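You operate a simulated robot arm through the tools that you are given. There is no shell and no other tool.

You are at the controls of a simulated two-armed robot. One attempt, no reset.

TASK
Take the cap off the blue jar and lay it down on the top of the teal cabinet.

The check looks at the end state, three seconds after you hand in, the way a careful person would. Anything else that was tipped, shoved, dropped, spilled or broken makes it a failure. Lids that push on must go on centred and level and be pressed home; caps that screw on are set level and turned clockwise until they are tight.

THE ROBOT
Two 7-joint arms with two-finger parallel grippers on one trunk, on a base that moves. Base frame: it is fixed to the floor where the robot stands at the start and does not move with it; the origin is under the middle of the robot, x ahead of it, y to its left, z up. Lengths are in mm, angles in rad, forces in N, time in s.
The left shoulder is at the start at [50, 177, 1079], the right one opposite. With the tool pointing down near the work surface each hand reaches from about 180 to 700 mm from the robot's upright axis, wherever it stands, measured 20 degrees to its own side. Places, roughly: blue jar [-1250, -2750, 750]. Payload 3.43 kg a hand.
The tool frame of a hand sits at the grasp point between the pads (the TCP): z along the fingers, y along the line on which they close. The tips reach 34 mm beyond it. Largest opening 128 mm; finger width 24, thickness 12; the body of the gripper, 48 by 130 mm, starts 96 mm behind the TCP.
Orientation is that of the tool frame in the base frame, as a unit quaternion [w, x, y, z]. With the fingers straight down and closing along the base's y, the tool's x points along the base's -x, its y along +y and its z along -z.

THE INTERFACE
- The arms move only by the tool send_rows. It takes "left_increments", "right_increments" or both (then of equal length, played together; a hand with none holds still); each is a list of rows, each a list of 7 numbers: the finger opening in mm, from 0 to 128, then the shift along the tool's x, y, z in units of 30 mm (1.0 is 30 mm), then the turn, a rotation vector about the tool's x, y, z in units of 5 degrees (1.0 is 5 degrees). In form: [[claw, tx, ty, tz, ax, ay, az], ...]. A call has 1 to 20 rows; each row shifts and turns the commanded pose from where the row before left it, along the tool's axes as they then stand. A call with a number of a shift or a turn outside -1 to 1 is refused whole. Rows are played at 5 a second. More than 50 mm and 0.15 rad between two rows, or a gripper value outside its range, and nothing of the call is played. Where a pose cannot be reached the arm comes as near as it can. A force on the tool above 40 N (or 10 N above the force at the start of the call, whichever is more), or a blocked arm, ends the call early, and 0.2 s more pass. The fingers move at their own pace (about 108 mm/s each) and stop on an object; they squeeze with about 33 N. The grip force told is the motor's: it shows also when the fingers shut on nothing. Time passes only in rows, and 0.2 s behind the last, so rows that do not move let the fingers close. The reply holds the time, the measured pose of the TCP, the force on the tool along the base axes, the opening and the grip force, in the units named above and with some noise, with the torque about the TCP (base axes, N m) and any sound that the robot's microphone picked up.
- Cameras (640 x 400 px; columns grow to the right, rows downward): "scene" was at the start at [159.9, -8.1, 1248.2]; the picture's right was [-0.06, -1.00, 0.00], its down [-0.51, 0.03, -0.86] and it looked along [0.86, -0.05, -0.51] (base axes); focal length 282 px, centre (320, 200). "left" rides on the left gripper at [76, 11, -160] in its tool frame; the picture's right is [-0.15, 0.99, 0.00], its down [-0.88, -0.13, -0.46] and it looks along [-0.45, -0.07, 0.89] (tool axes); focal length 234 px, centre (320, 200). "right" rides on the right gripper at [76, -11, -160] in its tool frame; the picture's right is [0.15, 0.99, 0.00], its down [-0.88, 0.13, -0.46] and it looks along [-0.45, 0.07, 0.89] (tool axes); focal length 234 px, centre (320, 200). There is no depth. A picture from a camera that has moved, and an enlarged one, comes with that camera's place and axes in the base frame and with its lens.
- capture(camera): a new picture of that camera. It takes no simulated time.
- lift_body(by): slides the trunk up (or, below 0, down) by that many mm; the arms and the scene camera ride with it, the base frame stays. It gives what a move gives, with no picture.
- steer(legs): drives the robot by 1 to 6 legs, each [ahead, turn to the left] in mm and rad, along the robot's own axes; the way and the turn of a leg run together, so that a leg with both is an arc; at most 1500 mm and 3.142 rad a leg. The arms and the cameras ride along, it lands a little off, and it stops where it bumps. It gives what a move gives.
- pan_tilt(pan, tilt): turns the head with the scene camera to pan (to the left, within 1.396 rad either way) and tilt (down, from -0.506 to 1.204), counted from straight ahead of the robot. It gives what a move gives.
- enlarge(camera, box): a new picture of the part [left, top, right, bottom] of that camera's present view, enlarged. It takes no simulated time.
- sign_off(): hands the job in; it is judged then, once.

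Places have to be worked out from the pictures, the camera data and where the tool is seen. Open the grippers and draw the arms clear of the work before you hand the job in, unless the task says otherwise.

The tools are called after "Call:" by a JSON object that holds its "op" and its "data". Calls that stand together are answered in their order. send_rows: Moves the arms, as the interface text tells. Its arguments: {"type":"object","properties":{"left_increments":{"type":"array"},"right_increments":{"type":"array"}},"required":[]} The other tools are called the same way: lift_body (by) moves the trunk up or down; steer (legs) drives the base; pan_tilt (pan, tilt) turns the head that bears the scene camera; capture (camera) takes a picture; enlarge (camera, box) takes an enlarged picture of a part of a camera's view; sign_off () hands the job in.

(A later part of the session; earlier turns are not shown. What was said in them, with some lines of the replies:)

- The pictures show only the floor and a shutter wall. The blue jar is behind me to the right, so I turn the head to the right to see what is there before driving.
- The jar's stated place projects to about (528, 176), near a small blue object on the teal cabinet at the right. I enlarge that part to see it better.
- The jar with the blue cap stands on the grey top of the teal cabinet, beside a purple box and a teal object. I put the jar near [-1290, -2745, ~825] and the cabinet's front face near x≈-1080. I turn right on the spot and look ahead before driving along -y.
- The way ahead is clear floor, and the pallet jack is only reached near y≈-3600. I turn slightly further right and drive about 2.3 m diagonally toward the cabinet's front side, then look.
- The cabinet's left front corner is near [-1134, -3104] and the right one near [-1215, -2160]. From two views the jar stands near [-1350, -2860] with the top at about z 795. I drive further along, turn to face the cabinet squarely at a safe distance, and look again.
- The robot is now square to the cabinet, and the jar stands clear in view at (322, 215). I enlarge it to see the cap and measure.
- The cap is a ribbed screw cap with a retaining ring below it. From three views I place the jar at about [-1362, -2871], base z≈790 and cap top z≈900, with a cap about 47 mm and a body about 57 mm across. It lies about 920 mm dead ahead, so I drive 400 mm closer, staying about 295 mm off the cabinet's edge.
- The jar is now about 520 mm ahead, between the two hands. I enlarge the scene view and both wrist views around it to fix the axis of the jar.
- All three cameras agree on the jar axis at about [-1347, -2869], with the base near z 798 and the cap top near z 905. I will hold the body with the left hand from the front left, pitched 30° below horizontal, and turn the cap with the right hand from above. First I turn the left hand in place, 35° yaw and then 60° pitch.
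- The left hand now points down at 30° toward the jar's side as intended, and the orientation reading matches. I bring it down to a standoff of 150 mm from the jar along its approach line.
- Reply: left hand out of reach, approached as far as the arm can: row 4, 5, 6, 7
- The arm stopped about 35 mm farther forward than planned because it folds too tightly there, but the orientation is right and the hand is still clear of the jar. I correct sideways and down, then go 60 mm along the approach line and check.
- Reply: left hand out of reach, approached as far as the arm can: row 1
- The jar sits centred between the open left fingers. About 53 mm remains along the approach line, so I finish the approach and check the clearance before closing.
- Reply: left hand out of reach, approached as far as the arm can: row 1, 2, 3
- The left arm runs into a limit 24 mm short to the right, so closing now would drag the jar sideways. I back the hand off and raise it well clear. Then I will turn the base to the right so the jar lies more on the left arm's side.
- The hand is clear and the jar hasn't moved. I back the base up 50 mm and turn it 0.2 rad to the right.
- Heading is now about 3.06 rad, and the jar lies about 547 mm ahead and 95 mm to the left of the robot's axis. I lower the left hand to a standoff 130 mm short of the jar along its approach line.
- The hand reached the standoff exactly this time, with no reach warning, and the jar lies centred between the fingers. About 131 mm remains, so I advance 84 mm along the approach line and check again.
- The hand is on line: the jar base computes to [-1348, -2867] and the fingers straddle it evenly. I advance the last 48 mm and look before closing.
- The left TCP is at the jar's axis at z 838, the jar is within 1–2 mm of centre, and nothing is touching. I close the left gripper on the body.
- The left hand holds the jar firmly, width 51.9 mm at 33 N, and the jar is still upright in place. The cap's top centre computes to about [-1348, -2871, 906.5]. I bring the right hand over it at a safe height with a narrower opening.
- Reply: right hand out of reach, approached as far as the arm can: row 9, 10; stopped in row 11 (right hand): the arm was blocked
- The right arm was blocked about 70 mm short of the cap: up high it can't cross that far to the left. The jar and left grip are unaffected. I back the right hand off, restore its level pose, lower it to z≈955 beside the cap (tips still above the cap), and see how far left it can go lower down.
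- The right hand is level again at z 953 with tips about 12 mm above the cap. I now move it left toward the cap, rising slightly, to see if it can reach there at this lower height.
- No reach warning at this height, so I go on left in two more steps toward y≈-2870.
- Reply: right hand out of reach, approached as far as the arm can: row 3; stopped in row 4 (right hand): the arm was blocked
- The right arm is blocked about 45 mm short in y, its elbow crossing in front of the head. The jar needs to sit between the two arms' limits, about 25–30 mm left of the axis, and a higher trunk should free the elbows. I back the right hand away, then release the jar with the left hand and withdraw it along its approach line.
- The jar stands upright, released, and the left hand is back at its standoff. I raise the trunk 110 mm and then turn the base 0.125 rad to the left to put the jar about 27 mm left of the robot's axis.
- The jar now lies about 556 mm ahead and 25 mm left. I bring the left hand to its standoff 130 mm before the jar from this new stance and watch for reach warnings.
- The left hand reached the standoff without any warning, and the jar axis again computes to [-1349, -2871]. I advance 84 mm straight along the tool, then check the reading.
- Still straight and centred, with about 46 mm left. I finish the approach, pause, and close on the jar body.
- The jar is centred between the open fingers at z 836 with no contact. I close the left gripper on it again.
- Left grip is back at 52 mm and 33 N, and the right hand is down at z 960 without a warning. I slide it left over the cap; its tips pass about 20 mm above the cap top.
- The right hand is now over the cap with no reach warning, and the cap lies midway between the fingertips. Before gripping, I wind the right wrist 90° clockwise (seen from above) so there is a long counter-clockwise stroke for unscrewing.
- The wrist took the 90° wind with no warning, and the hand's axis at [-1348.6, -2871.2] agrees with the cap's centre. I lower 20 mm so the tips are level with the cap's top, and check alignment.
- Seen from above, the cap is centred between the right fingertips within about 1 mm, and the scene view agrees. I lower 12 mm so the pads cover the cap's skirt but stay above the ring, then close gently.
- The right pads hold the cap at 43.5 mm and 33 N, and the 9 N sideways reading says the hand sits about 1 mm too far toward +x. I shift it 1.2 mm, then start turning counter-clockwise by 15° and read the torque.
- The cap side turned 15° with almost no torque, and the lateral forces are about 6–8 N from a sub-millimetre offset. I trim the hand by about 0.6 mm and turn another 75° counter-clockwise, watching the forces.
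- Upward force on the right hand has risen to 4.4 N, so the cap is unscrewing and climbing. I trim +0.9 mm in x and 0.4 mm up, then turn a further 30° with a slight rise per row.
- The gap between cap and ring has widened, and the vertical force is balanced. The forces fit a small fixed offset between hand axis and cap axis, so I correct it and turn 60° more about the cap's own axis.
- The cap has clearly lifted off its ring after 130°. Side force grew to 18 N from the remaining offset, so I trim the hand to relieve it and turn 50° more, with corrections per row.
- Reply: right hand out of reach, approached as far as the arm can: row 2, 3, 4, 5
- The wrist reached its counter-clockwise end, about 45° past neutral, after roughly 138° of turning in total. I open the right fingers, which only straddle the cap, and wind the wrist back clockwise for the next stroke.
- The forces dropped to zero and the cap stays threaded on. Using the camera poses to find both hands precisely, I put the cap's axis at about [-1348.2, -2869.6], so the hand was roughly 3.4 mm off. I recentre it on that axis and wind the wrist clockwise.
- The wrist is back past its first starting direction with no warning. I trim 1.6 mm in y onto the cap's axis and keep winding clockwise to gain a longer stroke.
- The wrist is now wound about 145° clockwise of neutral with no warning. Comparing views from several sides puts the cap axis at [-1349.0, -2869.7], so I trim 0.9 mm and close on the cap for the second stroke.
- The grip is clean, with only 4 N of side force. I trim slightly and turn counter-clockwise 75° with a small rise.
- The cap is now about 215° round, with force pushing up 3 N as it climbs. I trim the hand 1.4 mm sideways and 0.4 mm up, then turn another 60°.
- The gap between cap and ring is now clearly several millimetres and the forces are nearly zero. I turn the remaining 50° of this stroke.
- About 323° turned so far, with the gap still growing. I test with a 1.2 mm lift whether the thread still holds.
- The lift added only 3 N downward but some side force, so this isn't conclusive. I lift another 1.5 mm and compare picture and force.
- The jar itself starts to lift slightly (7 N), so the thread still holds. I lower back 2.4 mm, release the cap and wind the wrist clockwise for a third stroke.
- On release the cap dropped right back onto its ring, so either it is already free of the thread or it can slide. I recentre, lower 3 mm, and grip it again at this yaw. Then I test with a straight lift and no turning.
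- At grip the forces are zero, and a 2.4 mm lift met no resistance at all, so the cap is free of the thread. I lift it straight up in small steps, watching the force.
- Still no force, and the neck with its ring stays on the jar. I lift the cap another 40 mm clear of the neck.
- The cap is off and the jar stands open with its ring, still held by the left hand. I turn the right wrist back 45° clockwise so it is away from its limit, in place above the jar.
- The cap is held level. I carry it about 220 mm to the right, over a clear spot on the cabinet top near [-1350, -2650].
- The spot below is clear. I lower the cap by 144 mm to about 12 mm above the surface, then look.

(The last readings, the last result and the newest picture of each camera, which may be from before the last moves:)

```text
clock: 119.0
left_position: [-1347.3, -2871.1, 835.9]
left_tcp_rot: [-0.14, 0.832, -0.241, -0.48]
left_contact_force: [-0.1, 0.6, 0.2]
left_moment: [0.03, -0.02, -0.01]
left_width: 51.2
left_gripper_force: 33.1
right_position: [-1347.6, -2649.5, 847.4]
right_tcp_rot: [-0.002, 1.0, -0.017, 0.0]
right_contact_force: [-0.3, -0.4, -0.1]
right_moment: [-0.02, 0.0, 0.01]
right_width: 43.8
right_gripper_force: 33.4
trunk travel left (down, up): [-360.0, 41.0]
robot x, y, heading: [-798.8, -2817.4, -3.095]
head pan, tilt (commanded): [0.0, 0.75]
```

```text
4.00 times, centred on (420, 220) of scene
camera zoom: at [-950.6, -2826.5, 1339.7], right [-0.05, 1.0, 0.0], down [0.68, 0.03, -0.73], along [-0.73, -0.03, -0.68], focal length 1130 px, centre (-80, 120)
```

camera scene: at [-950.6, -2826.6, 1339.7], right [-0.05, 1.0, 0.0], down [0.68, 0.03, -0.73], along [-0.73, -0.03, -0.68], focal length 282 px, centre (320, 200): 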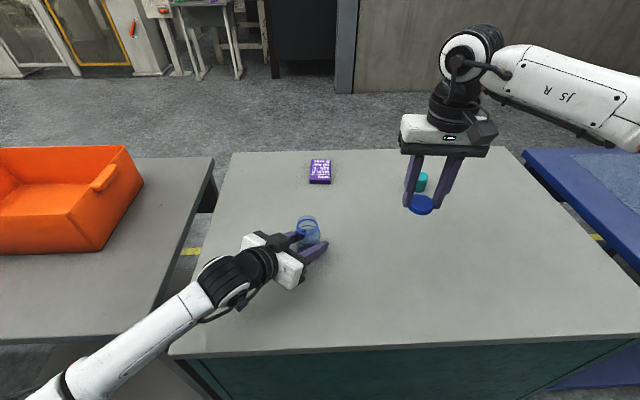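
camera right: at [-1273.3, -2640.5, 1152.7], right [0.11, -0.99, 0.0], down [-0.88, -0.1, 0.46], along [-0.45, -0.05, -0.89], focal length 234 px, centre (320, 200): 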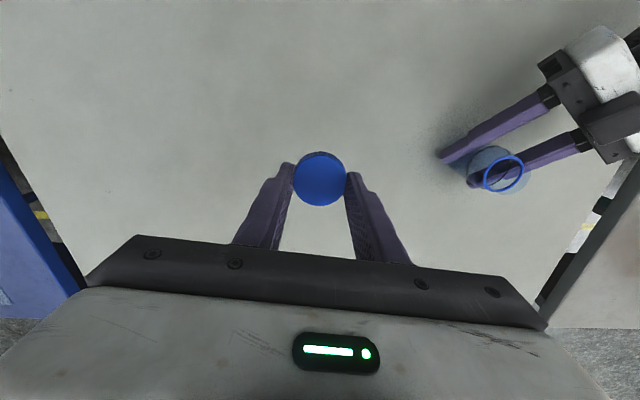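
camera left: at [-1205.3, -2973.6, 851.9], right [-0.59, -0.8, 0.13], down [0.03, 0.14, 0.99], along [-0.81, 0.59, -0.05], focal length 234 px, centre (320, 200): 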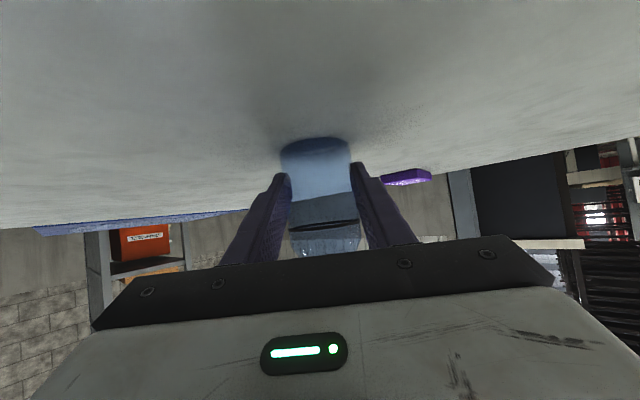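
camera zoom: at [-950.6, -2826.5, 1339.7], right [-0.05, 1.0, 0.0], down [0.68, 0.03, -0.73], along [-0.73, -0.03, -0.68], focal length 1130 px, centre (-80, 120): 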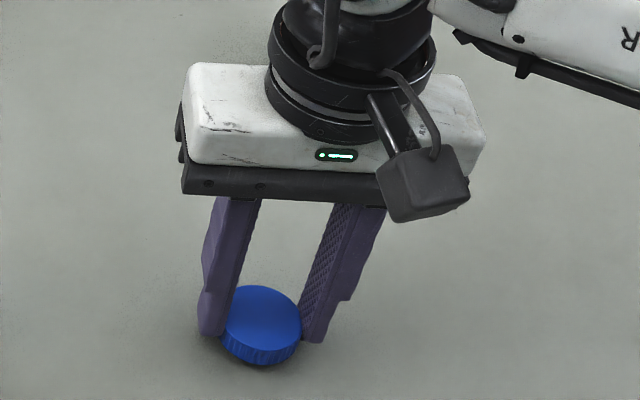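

The cap hovers just above the surface, level between the pads. I lower in 1.5–3 mm steps until the force shows contact.

Call:
{"op": "send_rows", "data": {"right_increments": [[30, 0, 0, 0.1, 0, 0, 0], [30, 0, 0, 0.1, 0, 0, 0], [30, 0, 0, 0.06, 0, 0, 0], [30, 0, 0, 0.04, 0, 0, 0], [30, 0, 0, 0, 0, 0, 0]]}}

Call:
{"op": "enlarge", "data": {"camera": "scene", "box": [390, 220, 450, 270]}}

```text
clock: 120.2
left_position: [-1347.3, -2869.8, 838.3]
left_tcp_rot: [-0.139, 0.831, -0.242, -0.481]
left_contact_force: [0.0, -0.2, -0.2]
left_moment: [0.0, 0.0, -0.01]
left_width: 51.4
left_gripper_force: 32.9
right_position: [-1347.8, -2649.2, 837.7]
right_tcp_rot: [-0.002, 1.0, -0.018, 0.0]
right_contact_force: [-0.5, 0.4, 0.2]
right_moment: [-0.02, 0.02, 0.01]
right_width: 43.7
right_gripper_force: 33.0
trunk travel left (down, up): [-360.0, 41.0]
robot x, y, heading: [-798.6, -2816.2, -3.094]
head pan, tilt (commanded): [0.0, 0.75]
```

```text
8.00 times, centred on (420, 245) of scene
camera zoom: at [-950.6, -2826.5, 1339.7], right [-0.05, 1.0, 0.0], down [0.68, 0.03, -0.73], along [-0.73, -0.03, -0.68], focal length 2259 px, centre (-480, -160)
```

zoom: 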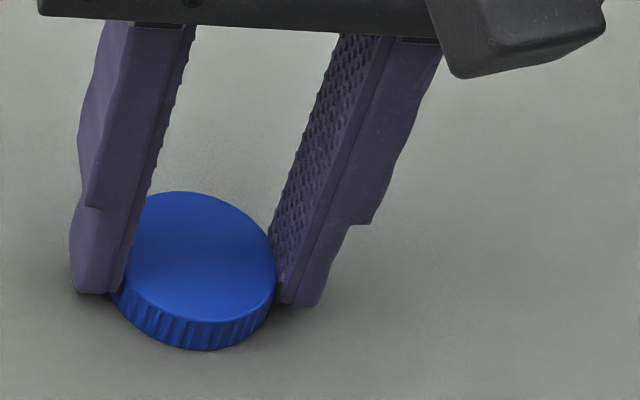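

No contact yet, but the shadow shows it is very close. I go down in 1 mm steps.

Call:
{"op": "send_rows", "data": {"right_increments": [[30, 0, 0, 0.03, 0, 0, 0], [30, 0, 0, 0.03, 0, 0, 0], [30, 0, 0, 0, 0, 0, 0]]}}

```text
clock: 121.0
left_position: [-1346.1, -2870.4, 837.1]
left_tcp_rot: [-0.138, 0.832, -0.241, -0.481]
left_contact_force: [0.4, 0.0, 0.5]
left_moment: [0.0, -0.01, -0.01]
left_width: 51.3
left_gripper_force: 32.7
right_position: [-1349.5, -2650.5, 836.8]
right_tcp_rot: [-0.001, 1.0, -0.018, -0.001]
right_contact_force: [2.3, 3.1, 8.8]
right_moment: [-0.08, -0.1, 0.09]
right_width: 43.5
right_gripper_force: 33.2
trunk travel left (down, up): [-360.0, 41.0]
robot x, y, heading: [-796.2, -2811.9, -3.098]
head pan, tilt (commanded): [0.0, 0.75]
```

Contact: 8.8 N upward, so the cap rests on the cabinet top. I ease off 0.6 mm, open the fingers, and check that it lies flat.

Call:
{"op": "send_rows", "data": {"right_increments": [[30, 0, 0, -0.02, 0, 0, 0], [30, 0, 0, 0, 0, 0, 0], [48, 0, 0, 0, 0, 0, 0], [60, 0, 0, 0, 0, 0, 0], [74, 0, 0, 0, 0, 0, 0], [74, 0, 0, 0, 0, 0, 0]]}}

Call:
{"op": "enlarge", "data": {"camera": "scene", "box": [380, 210, 460, 270]}}

Call:
{"op": "enlarge", "data": {"camera": "right", "box": [220, 100, 420, 240]}}

```text
clock: 122.4
left_position: [-1347.0, -2870.9, 836.5]
left_tcp_rot: [-0.139, 0.832, -0.241, -0.48]
left_contact_force: [0.3, -0.5, -0.2]
left_moment: [-0.02, -0.01, 0.02]
left_width: 51.6
left_gripper_force: 33.2
right_position: [-1348.1, -2650.2, 836.1]
right_tcp_rot: [-0.002, 1.0, -0.018, 0.0]
right_contact_force: [0.1, 0.2, -0.2]
right_moment: [0.0, -0.01, -0.04]
right_width: 74.0
right_gripper_force: 0.0
trunk travel left (down, up): [-360.0, 41.0]
robot x, y, heading: [-797.3, -2815.4, -3.102]
head pan, tilt (commanded): [0.0, 0.75]
```

```text
6.67 times, centred on (420, 240) of scene
camera zoom: at [-950.6, -2826.5, 1339.7], right [-0.05, 1.0, 0.0], down [0.68, 0.03, -0.73], along [-0.73, -0.03, -0.68], focal length 1882 px, centre (-347, -67)
```

zoom: 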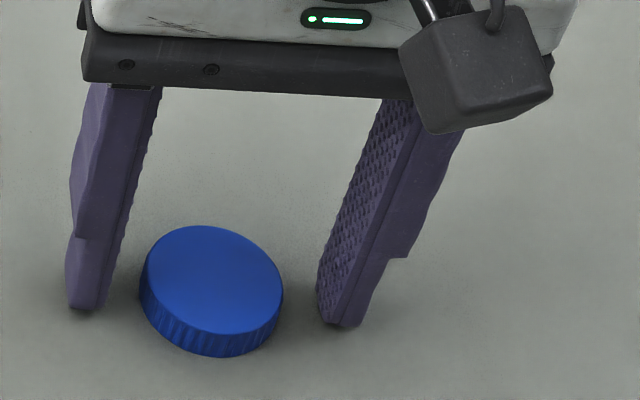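

```text
2.86 times, centred on (320, 170) of right
camera zoom: at [-1272.5, -2641.6, 995.8], right [0.11, -0.99, 0.0], down [-0.88, -0.1, 0.46], along [-0.45, -0.05, -0.89], focal length 669 px, centre (320, 286)
```

zoom: 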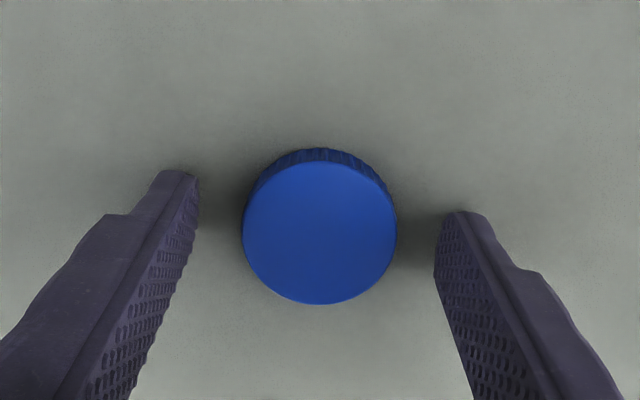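

The cap rests flat on the cabinet top, clear of both fingers. I raise the right hand straight up.

Call:
{"op": "send_rows", "data": {"right_increments": [[74, 0, 0, -0.3, 0, 0, 0], [74, 0, 0, -0.6, 0, 0, 0], [74, 0, 0, -0.9, 0, 0, 0], [74, 0, 0, -0.9, 0, 0, 0], [74, 0, 0, -0.9, 0, 0, 0], [74, 0, 0, -0.9, 0, 0, 0], [74, 0, 0, -0.9, 0, 0, 0], [74, 0, 0, 0, 0, 0, 0]]}}

Call:
{"op": "capture", "data": {"camera": "scene"}}

Call:
{"op": "capture", "data": {"camera": "right"}}

Call:
{"op": "enlarge", "data": {"camera": "scene", "box": [250, 190, 370, 280]}}

```text
clock: 124.2
left_position: [-1347.9, -2870.6, 837.0]
left_tcp_rot: [-0.14, 0.832, -0.242, -0.48]
left_contact_force: [-0.2, -0.1, 0.0]
left_moment: [0.01, 0.0, 0.02]
left_width: 51.7
left_gripper_force: 32.5
right_position: [-1348.8, -2649.1, 1000.3]
right_tcp_rot: [-0.001, 1.0, -0.018, 0.0]
right_contact_force: [0.5, -0.9, 0.4]
right_moment: [0.01, -0.01, 0.01]
right_width: 73.8
right_gripper_force: 0.0
trunk travel left (down, up): [-360.0, 41.0]
robot x, y, heading: [-797.0, -2816.7, -3.094]
head pan, tilt (commanded): [0.0, 0.75]
```

```text
taken
camera scene: at [-950.6, -2826.4, 1339.7], right [-0.05, 1.0, 0.0], down [0.68, 0.03, -0.73], along [-0.73, -0.03, -0.68], focal length 282 px, centre (320, 200)
```

scene: 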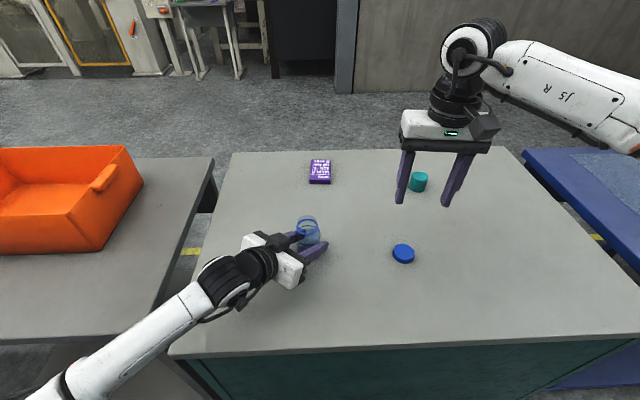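

```text
taken
camera right: at [-1272.5, -2641.1, 1160.5], right [0.11, -0.99, 0.0], down [-0.88, -0.1, 0.46], along [-0.45, -0.05, -0.89], focal length 234 px, centre (320, 200)
```

right: 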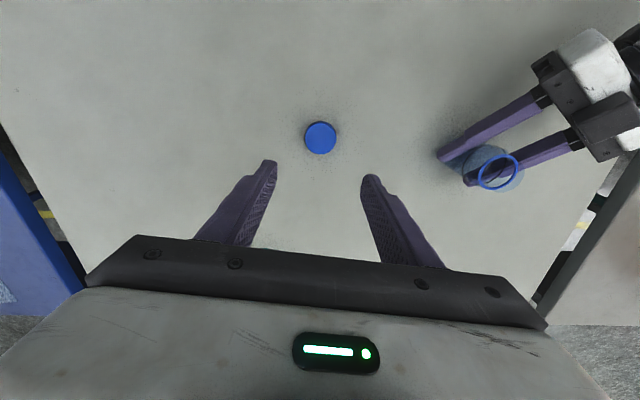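

```text
4.44 times, centred on (310, 235) of scene
camera zoom: at [-950.6, -2826.4, 1339.7], right [-0.05, 1.0, 0.0], down [0.68, 0.03, -0.73], along [-0.73, -0.03, -0.68], focal length 1255 px, centre (364, 44)
```

zoom: 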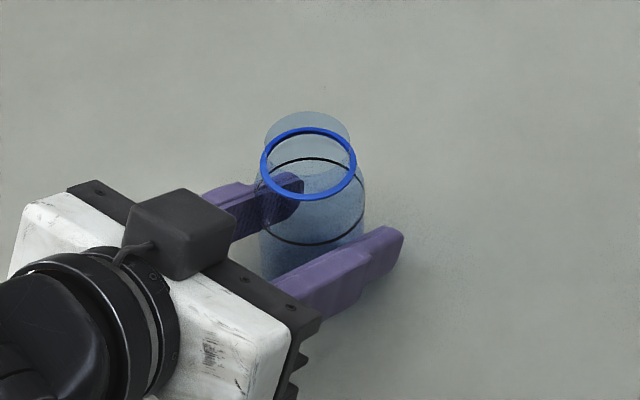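

The cap lies flat near [-1350, -2650], well clear of other things. Before releasing the jar, I check that it is standing squarely on the surface.

Call:
{"op": "enlarge", "data": {"camera": "left", "box": [230, 110, 410, 260]}}

Call:
{"op": "enlarge", "data": {"camera": "right", "box": [420, 110, 560, 220]}}

```text
2.67 times, centred on (320, 185) of left
camera zoom: at [-1205.2, -2973.2, 851.9], right [-0.59, -0.8, 0.13], down [0.03, 0.13, 0.99], along [-0.81, 0.59, -0.05], focal length 624 px, centre (320, 240)
```

zoom: 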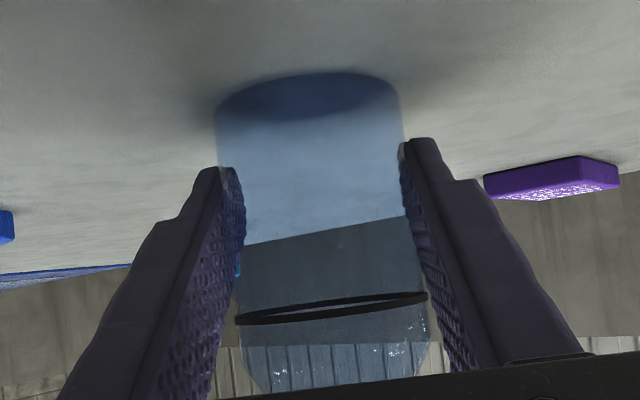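

```text
3.64 times, centred on (490, 165) of right
camera zoom: at [-1272.5, -2641.1, 1160.5], right [0.11, -0.99, 0.0], down [-0.88, -0.1, 0.46], along [-0.45, -0.05, -0.89], focal length 852 px, centre (-298, 327)
```

zoom: 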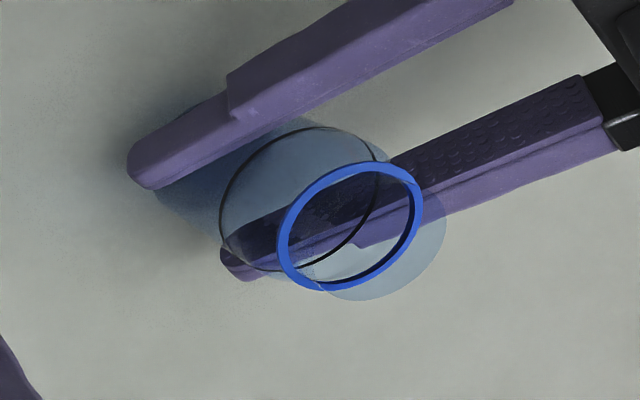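

The jar looks upright with its base at the surface. I ease the left hand down 1 mm to make sure it is seated, reading the force.

Call:
{"op": "send_rows", "data": {"left_increments": [[30, 0.029, 0, 0.0167, 0, 0, 0], [30, 0, 0, 0, 0, 0, 0]]}}

```text
clock: 124.8
left_position: [-1347.6, -2869.7, 836.4]
left_tcp_rot: [-0.14, 0.831, -0.241, -0.482]
left_contact_force: [-0.3, 0.6, 3.8]
left_moment: [0.04, -0.06, 0.04]
left_width: 51.5
left_gripper_force: 33.2
right_position: [-1348.5, -2649.2, 998.9]
right_tcp_rot: [-0.002, 1.0, -0.018, 0.0]
right_contact_force: [0.0, -0.4, 0.3]
right_moment: [0.03, -0.02, 0.01]
right_width: 74.0
right_gripper_force: 0.2
trunk travel left (down, up): [-360.0, 41.0]
robot x, y, heading: [-798.2, -2817.0, -3.098]
head pan, tilt (commanded): [0.0, 0.75]
```

The 3.8 N reading shows the jar is seated on the surface. I open the left gripper and, once the fingers are wide, back straight out along the approach line.

Call:
{"op": "send_rows", "data": {"left_increments": [[54, 0, 0, 0, 0, 0, 0], [60, 0, 0, 0, 0, 0, 0], [80, 0, 0, 0, 0, 0, 0], [110, 0, 0, 0, 0, 0, 0], [128, 0, 0, 0, 0, 0, 0], [128, 0, 0, 0, 0, 0, 0]]}}

Call:
{"op": "capture", "data": {"camera": "left"}}

Call:
{"op": "enlarge", "data": {"camera": "scene", "box": [250, 190, 370, 280]}}

```text
clock: 126.2
left_position: [-1348.0, -2870.5, 836.4]
left_tcp_rot: [-0.139, 0.832, -0.241, -0.48]
left_contact_force: [0.0, -0.8, 0.2]
left_moment: [-0.01, 0.01, 0.01]
left_width: 128.0
left_gripper_force: 0.1
right_position: [-1348.6, -2650.3, 1000.7]
right_tcp_rot: [-0.002, 1.0, -0.018, 0.0]
right_contact_force: [0.3, 0.7, -0.8]
right_moment: [0.03, 0.02, 0.0]
right_width: 73.8
right_gripper_force: 0.0
trunk travel left (down, up): [-360.0, 41.0]
robot x, y, heading: [-799.2, -2815.9, -3.098]
head pan, tilt (commanded): [0.0, 0.75]
```

```text
taken
camera left: at [-1205.2, -2973.8, 850.6], right [-0.59, -0.8, 0.13], down [0.03, 0.13, 0.99], along [-0.81, 0.59, -0.05], focal length 234 px, centre (320, 200)
```

left: 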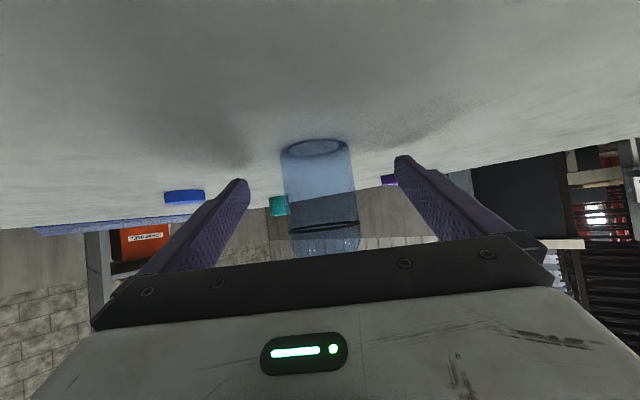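

```text
4.44 times, centred on (310, 235) of scene
camera zoom: at [-950.5, -2826.5, 1339.8], right [-0.05, 1.0, 0.0], down [0.68, 0.03, -0.73], along [-0.73, -0.03, -0.68], focal length 1255 px, centre (364, 44)
```

zoom: 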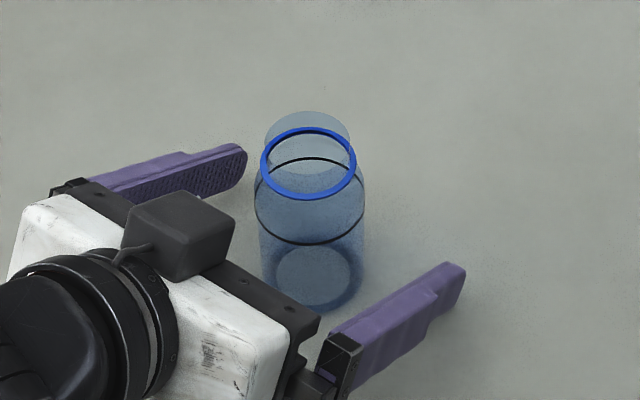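

The jar stands free and upright. I back the left hand straight out 130 mm, then up and to the left, while the right hand holds still above.

Call:
{"op": "send_rows", "data": {"left_increments": [[128, 0, 0, -0.4, 0, 0, 0], [128, 0, 0, -0.7, 0, 0, 0], [128, 0, 0, -0.8, 0, 0, 0], [128, 0, 0, -0.8, 0, 0, 0], [128, 0, 0, -0.8, 0, 0, 0], [128, 0, 0, -0.8, 0, 0, 0], [128, -0.469, 0.366, -0.643, 0, 0, 0], [128, -0.469, 0.366, -0.643, 0, 0, 0], [128, -0.469, 0.366, -0.643, 0, 0, 0], [128, -0.469, 0.366, -0.643, 0, 0, 0], [128, -0.469, 0.366, -0.643, 0, 0, 0], [128, 0, 0, 0, 0, 0, 0]]}}

Call:
{"op": "send_rows", "data": {"right_increments": [[74, 0.3, -0.8, -0.4, 0, 0, 0], [74, 0.3, -0.8, -0.4, 0, 0, 0], [74, 0.3, -0.8, -0.4, 0, 0, 0], [74, 0.3, -0.8, -0.4, 0, 0, 0], [74, 0, 0, 0, 0, 0, 0]]}}

Call:
{"op": "capture", "data": {"camera": "scene"}}

Call:
{"op": "enlarge", "data": {"camera": "scene", "box": [270, 190, 450, 290]}}

```text
clock: 128.8
left_position: [-1243.5, -3003.5, 1011.3]
left_tcp_rot: [-0.14, 0.831, -0.242, -0.481]
left_contact_force: [0.1, -0.2, -0.4]
left_moment: [0.0, -0.01, 0.02]
left_width: 128.2
left_gripper_force: 0.1
right_position: [-1349.9, -2649.7, 1000.0]
right_tcp_rot: [-0.001, 1.0, -0.018, -0.001]
right_contact_force: [-0.1, 0.4, -0.6]
right_moment: [0.02, 0.03, -0.02]
right_width: 74.1
right_gripper_force: 0.0
trunk travel left (down, up): [-360.0, 41.0]
robot x, y, heading: [-801.2, -2814.6, -3.094]
head pan, tilt (commanded): [0.0, 0.75]
```

```text
clock: 130.0
left_position: [-1243.6, -3003.6, 1011.1]
left_tcp_rot: [-0.139, 0.832, -0.241, -0.48]
left_contact_force: [0.5, -0.7, 0.4]
left_moment: [-0.03, -0.03, 0.0]
left_width: 127.7
left_gripper_force: 0.0
right_position: [-1308.5, -2555.6, 1047.4]
right_tcp_rot: [-0.002, 1.0, -0.017, -0.001]
right_contact_force: [0.4, 0.6, 0.0]
right_moment: [-0.02, 0.02, -0.01]
right_width: 74.0
right_gripper_force: 0.0
trunk travel left (down, up): [-360.0, 41.0]
robot x, y, heading: [-797.3, -2817.9, -3.094]
head pan, tilt (commanded): [0.0, 0.75]
```

```text
taken
camera scene: at [-950.6, -2826.6, 1339.7], right [-0.05, 1.0, 0.0], down [0.68, 0.03, -0.73], along [-0.73, -0.03, -0.68], focal length 282 px, centre (320, 200)
```

scene: 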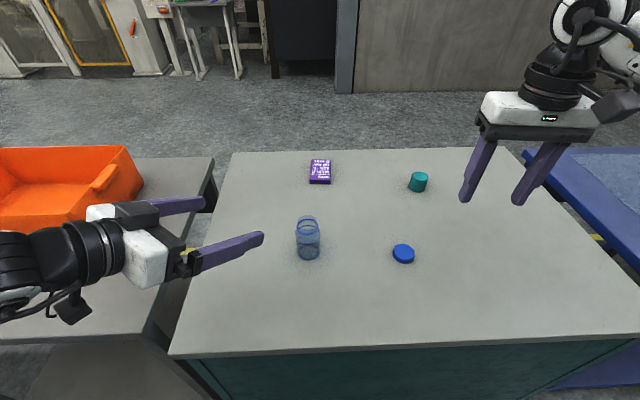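

```text
3.56 times, centred on (360, 240) of scene
camera zoom: at [-950.6, -2826.6, 1339.7], right [-0.05, 1.0, 0.0], down [0.68, 0.03, -0.73], along [-0.73, -0.03, -0.68], focal length 1004 px, centre (178, 58)
```

zoom: 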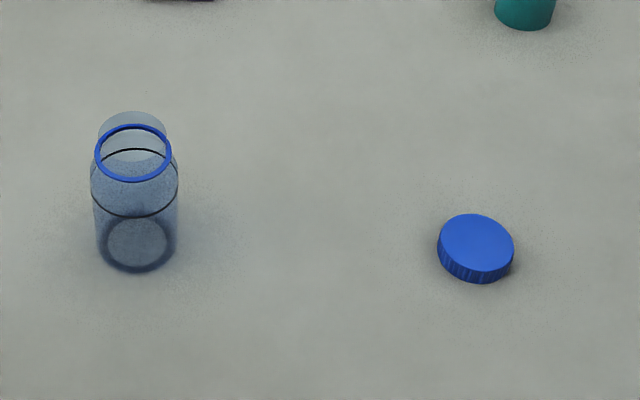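

Jar upright and open, cap lying on the cabinet top, other objects untouched. I open the right gripper fully and take a close look at the cap to be sure it lies flat.

Call:
{"op": "send_rows", "data": {"right_increments": [[128, 0, 0, 0, 0, 0, 0], [128, 0, 0, -0.5, 0, 0, 0], [128, 0, 0, 0, 0, 0, 0]]}}

Call:
{"op": "enlarge", "data": {"camera": "scene", "box": [380, 230, 428, 275]}}

Call:
{"op": "capture", "data": {"camera": "right"}}

Call:
{"op": "capture", "data": {"camera": "left"}}

```text
clock: 130.8
left_position: [-1242.8, -3003.0, 1011.3]
left_tcp_rot: [-0.139, 0.832, -0.241, -0.48]
left_contact_force: [0.5, 0.1, 0.2]
left_moment: [0.03, -0.02, -0.02]
left_width: 127.9
left_gripper_force: 0.2
right_position: [-1309.1, -2555.8, 1060.8]
right_tcp_rot: [-0.002, 1.0, -0.017, 0.001]
right_contact_force: [0.2, -0.2, 0.0]
right_moment: [-0.01, 0.01, -0.03]
right_width: 127.8
right_gripper_force: 0.1
trunk travel left (down, up): [-360.0, 41.0]
robot x, y, heading: [-798.2, -2815.2, -3.091]
head pan, tilt (commanded): [0.0, 0.75]
```

```text
8.89 times, centred on (404, 252) of scene
camera zoom: at [-950.6, -2826.4, 1339.7], right [-0.05, 1.0, 0.0], down [0.68, 0.03, -0.73], along [-0.73, -0.03, -0.68], focal length 2510 px, centre (-427, -267)
```

zoom: 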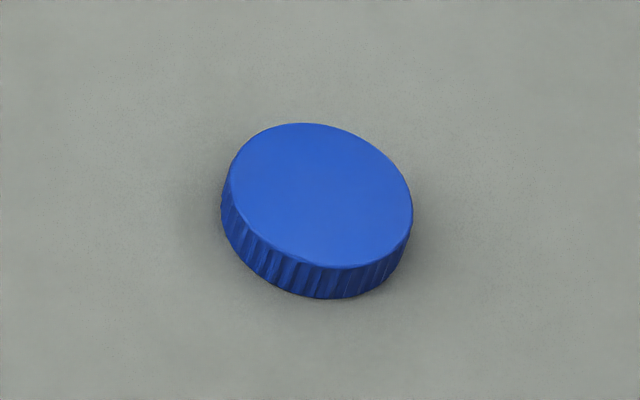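

```text
taken
camera right: at [-1232.6, -2547.3, 1221.0], right [0.11, -0.99, 0.0], down [-0.89, -0.1, 0.45], along [-0.45, -0.05, -0.89], focal length 234 px, centre (320, 200)
```

right: 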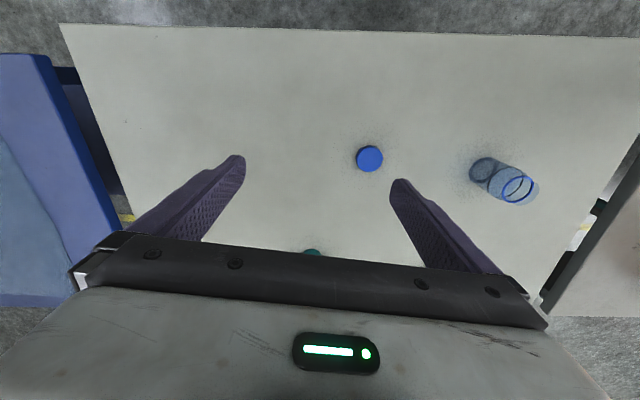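

```text
taken
camera left: at [-1100.9, -3106.0, 1025.9], right [-0.59, -0.8, 0.13], down [0.03, 0.13, 0.99], along [-0.81, 0.59, -0.05], focal length 234 px, centre (320, 200)
```

left: 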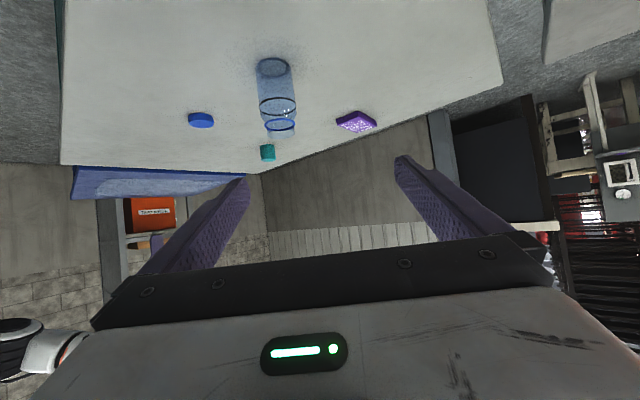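

The cap lies flat on the teal cabinet's top, and the jar stands upright and open where it was. The purple box and teal object are untouched, and both hands are open and clear. I hand the job in.

Call:
{"op": "sign_off", "data": {}}

```text
The job is handed in.
```

The cap is off the blue jar and lying flat on top of the teal cabinet, about 220 mm to the right of the jar as the robot faces it. I handed the job in at that point.

- **Jar:** It stands upright and open, in its starting place to within the few millimetres I can measure. A thin blue ring from under the cap stayed on its neck.
- **Surroundings:** The purple box and the teal object were not touched. Nothing was tipped or spilled.
- **Robot:** Both grippers are open and drawn clear.

The cap came off with two counter-clockwise strokes, about 320° in all, and then a straight lift. Partway through I had to let go of the jar and move the robot slightly, because the two arms could not reach it together from the first position.
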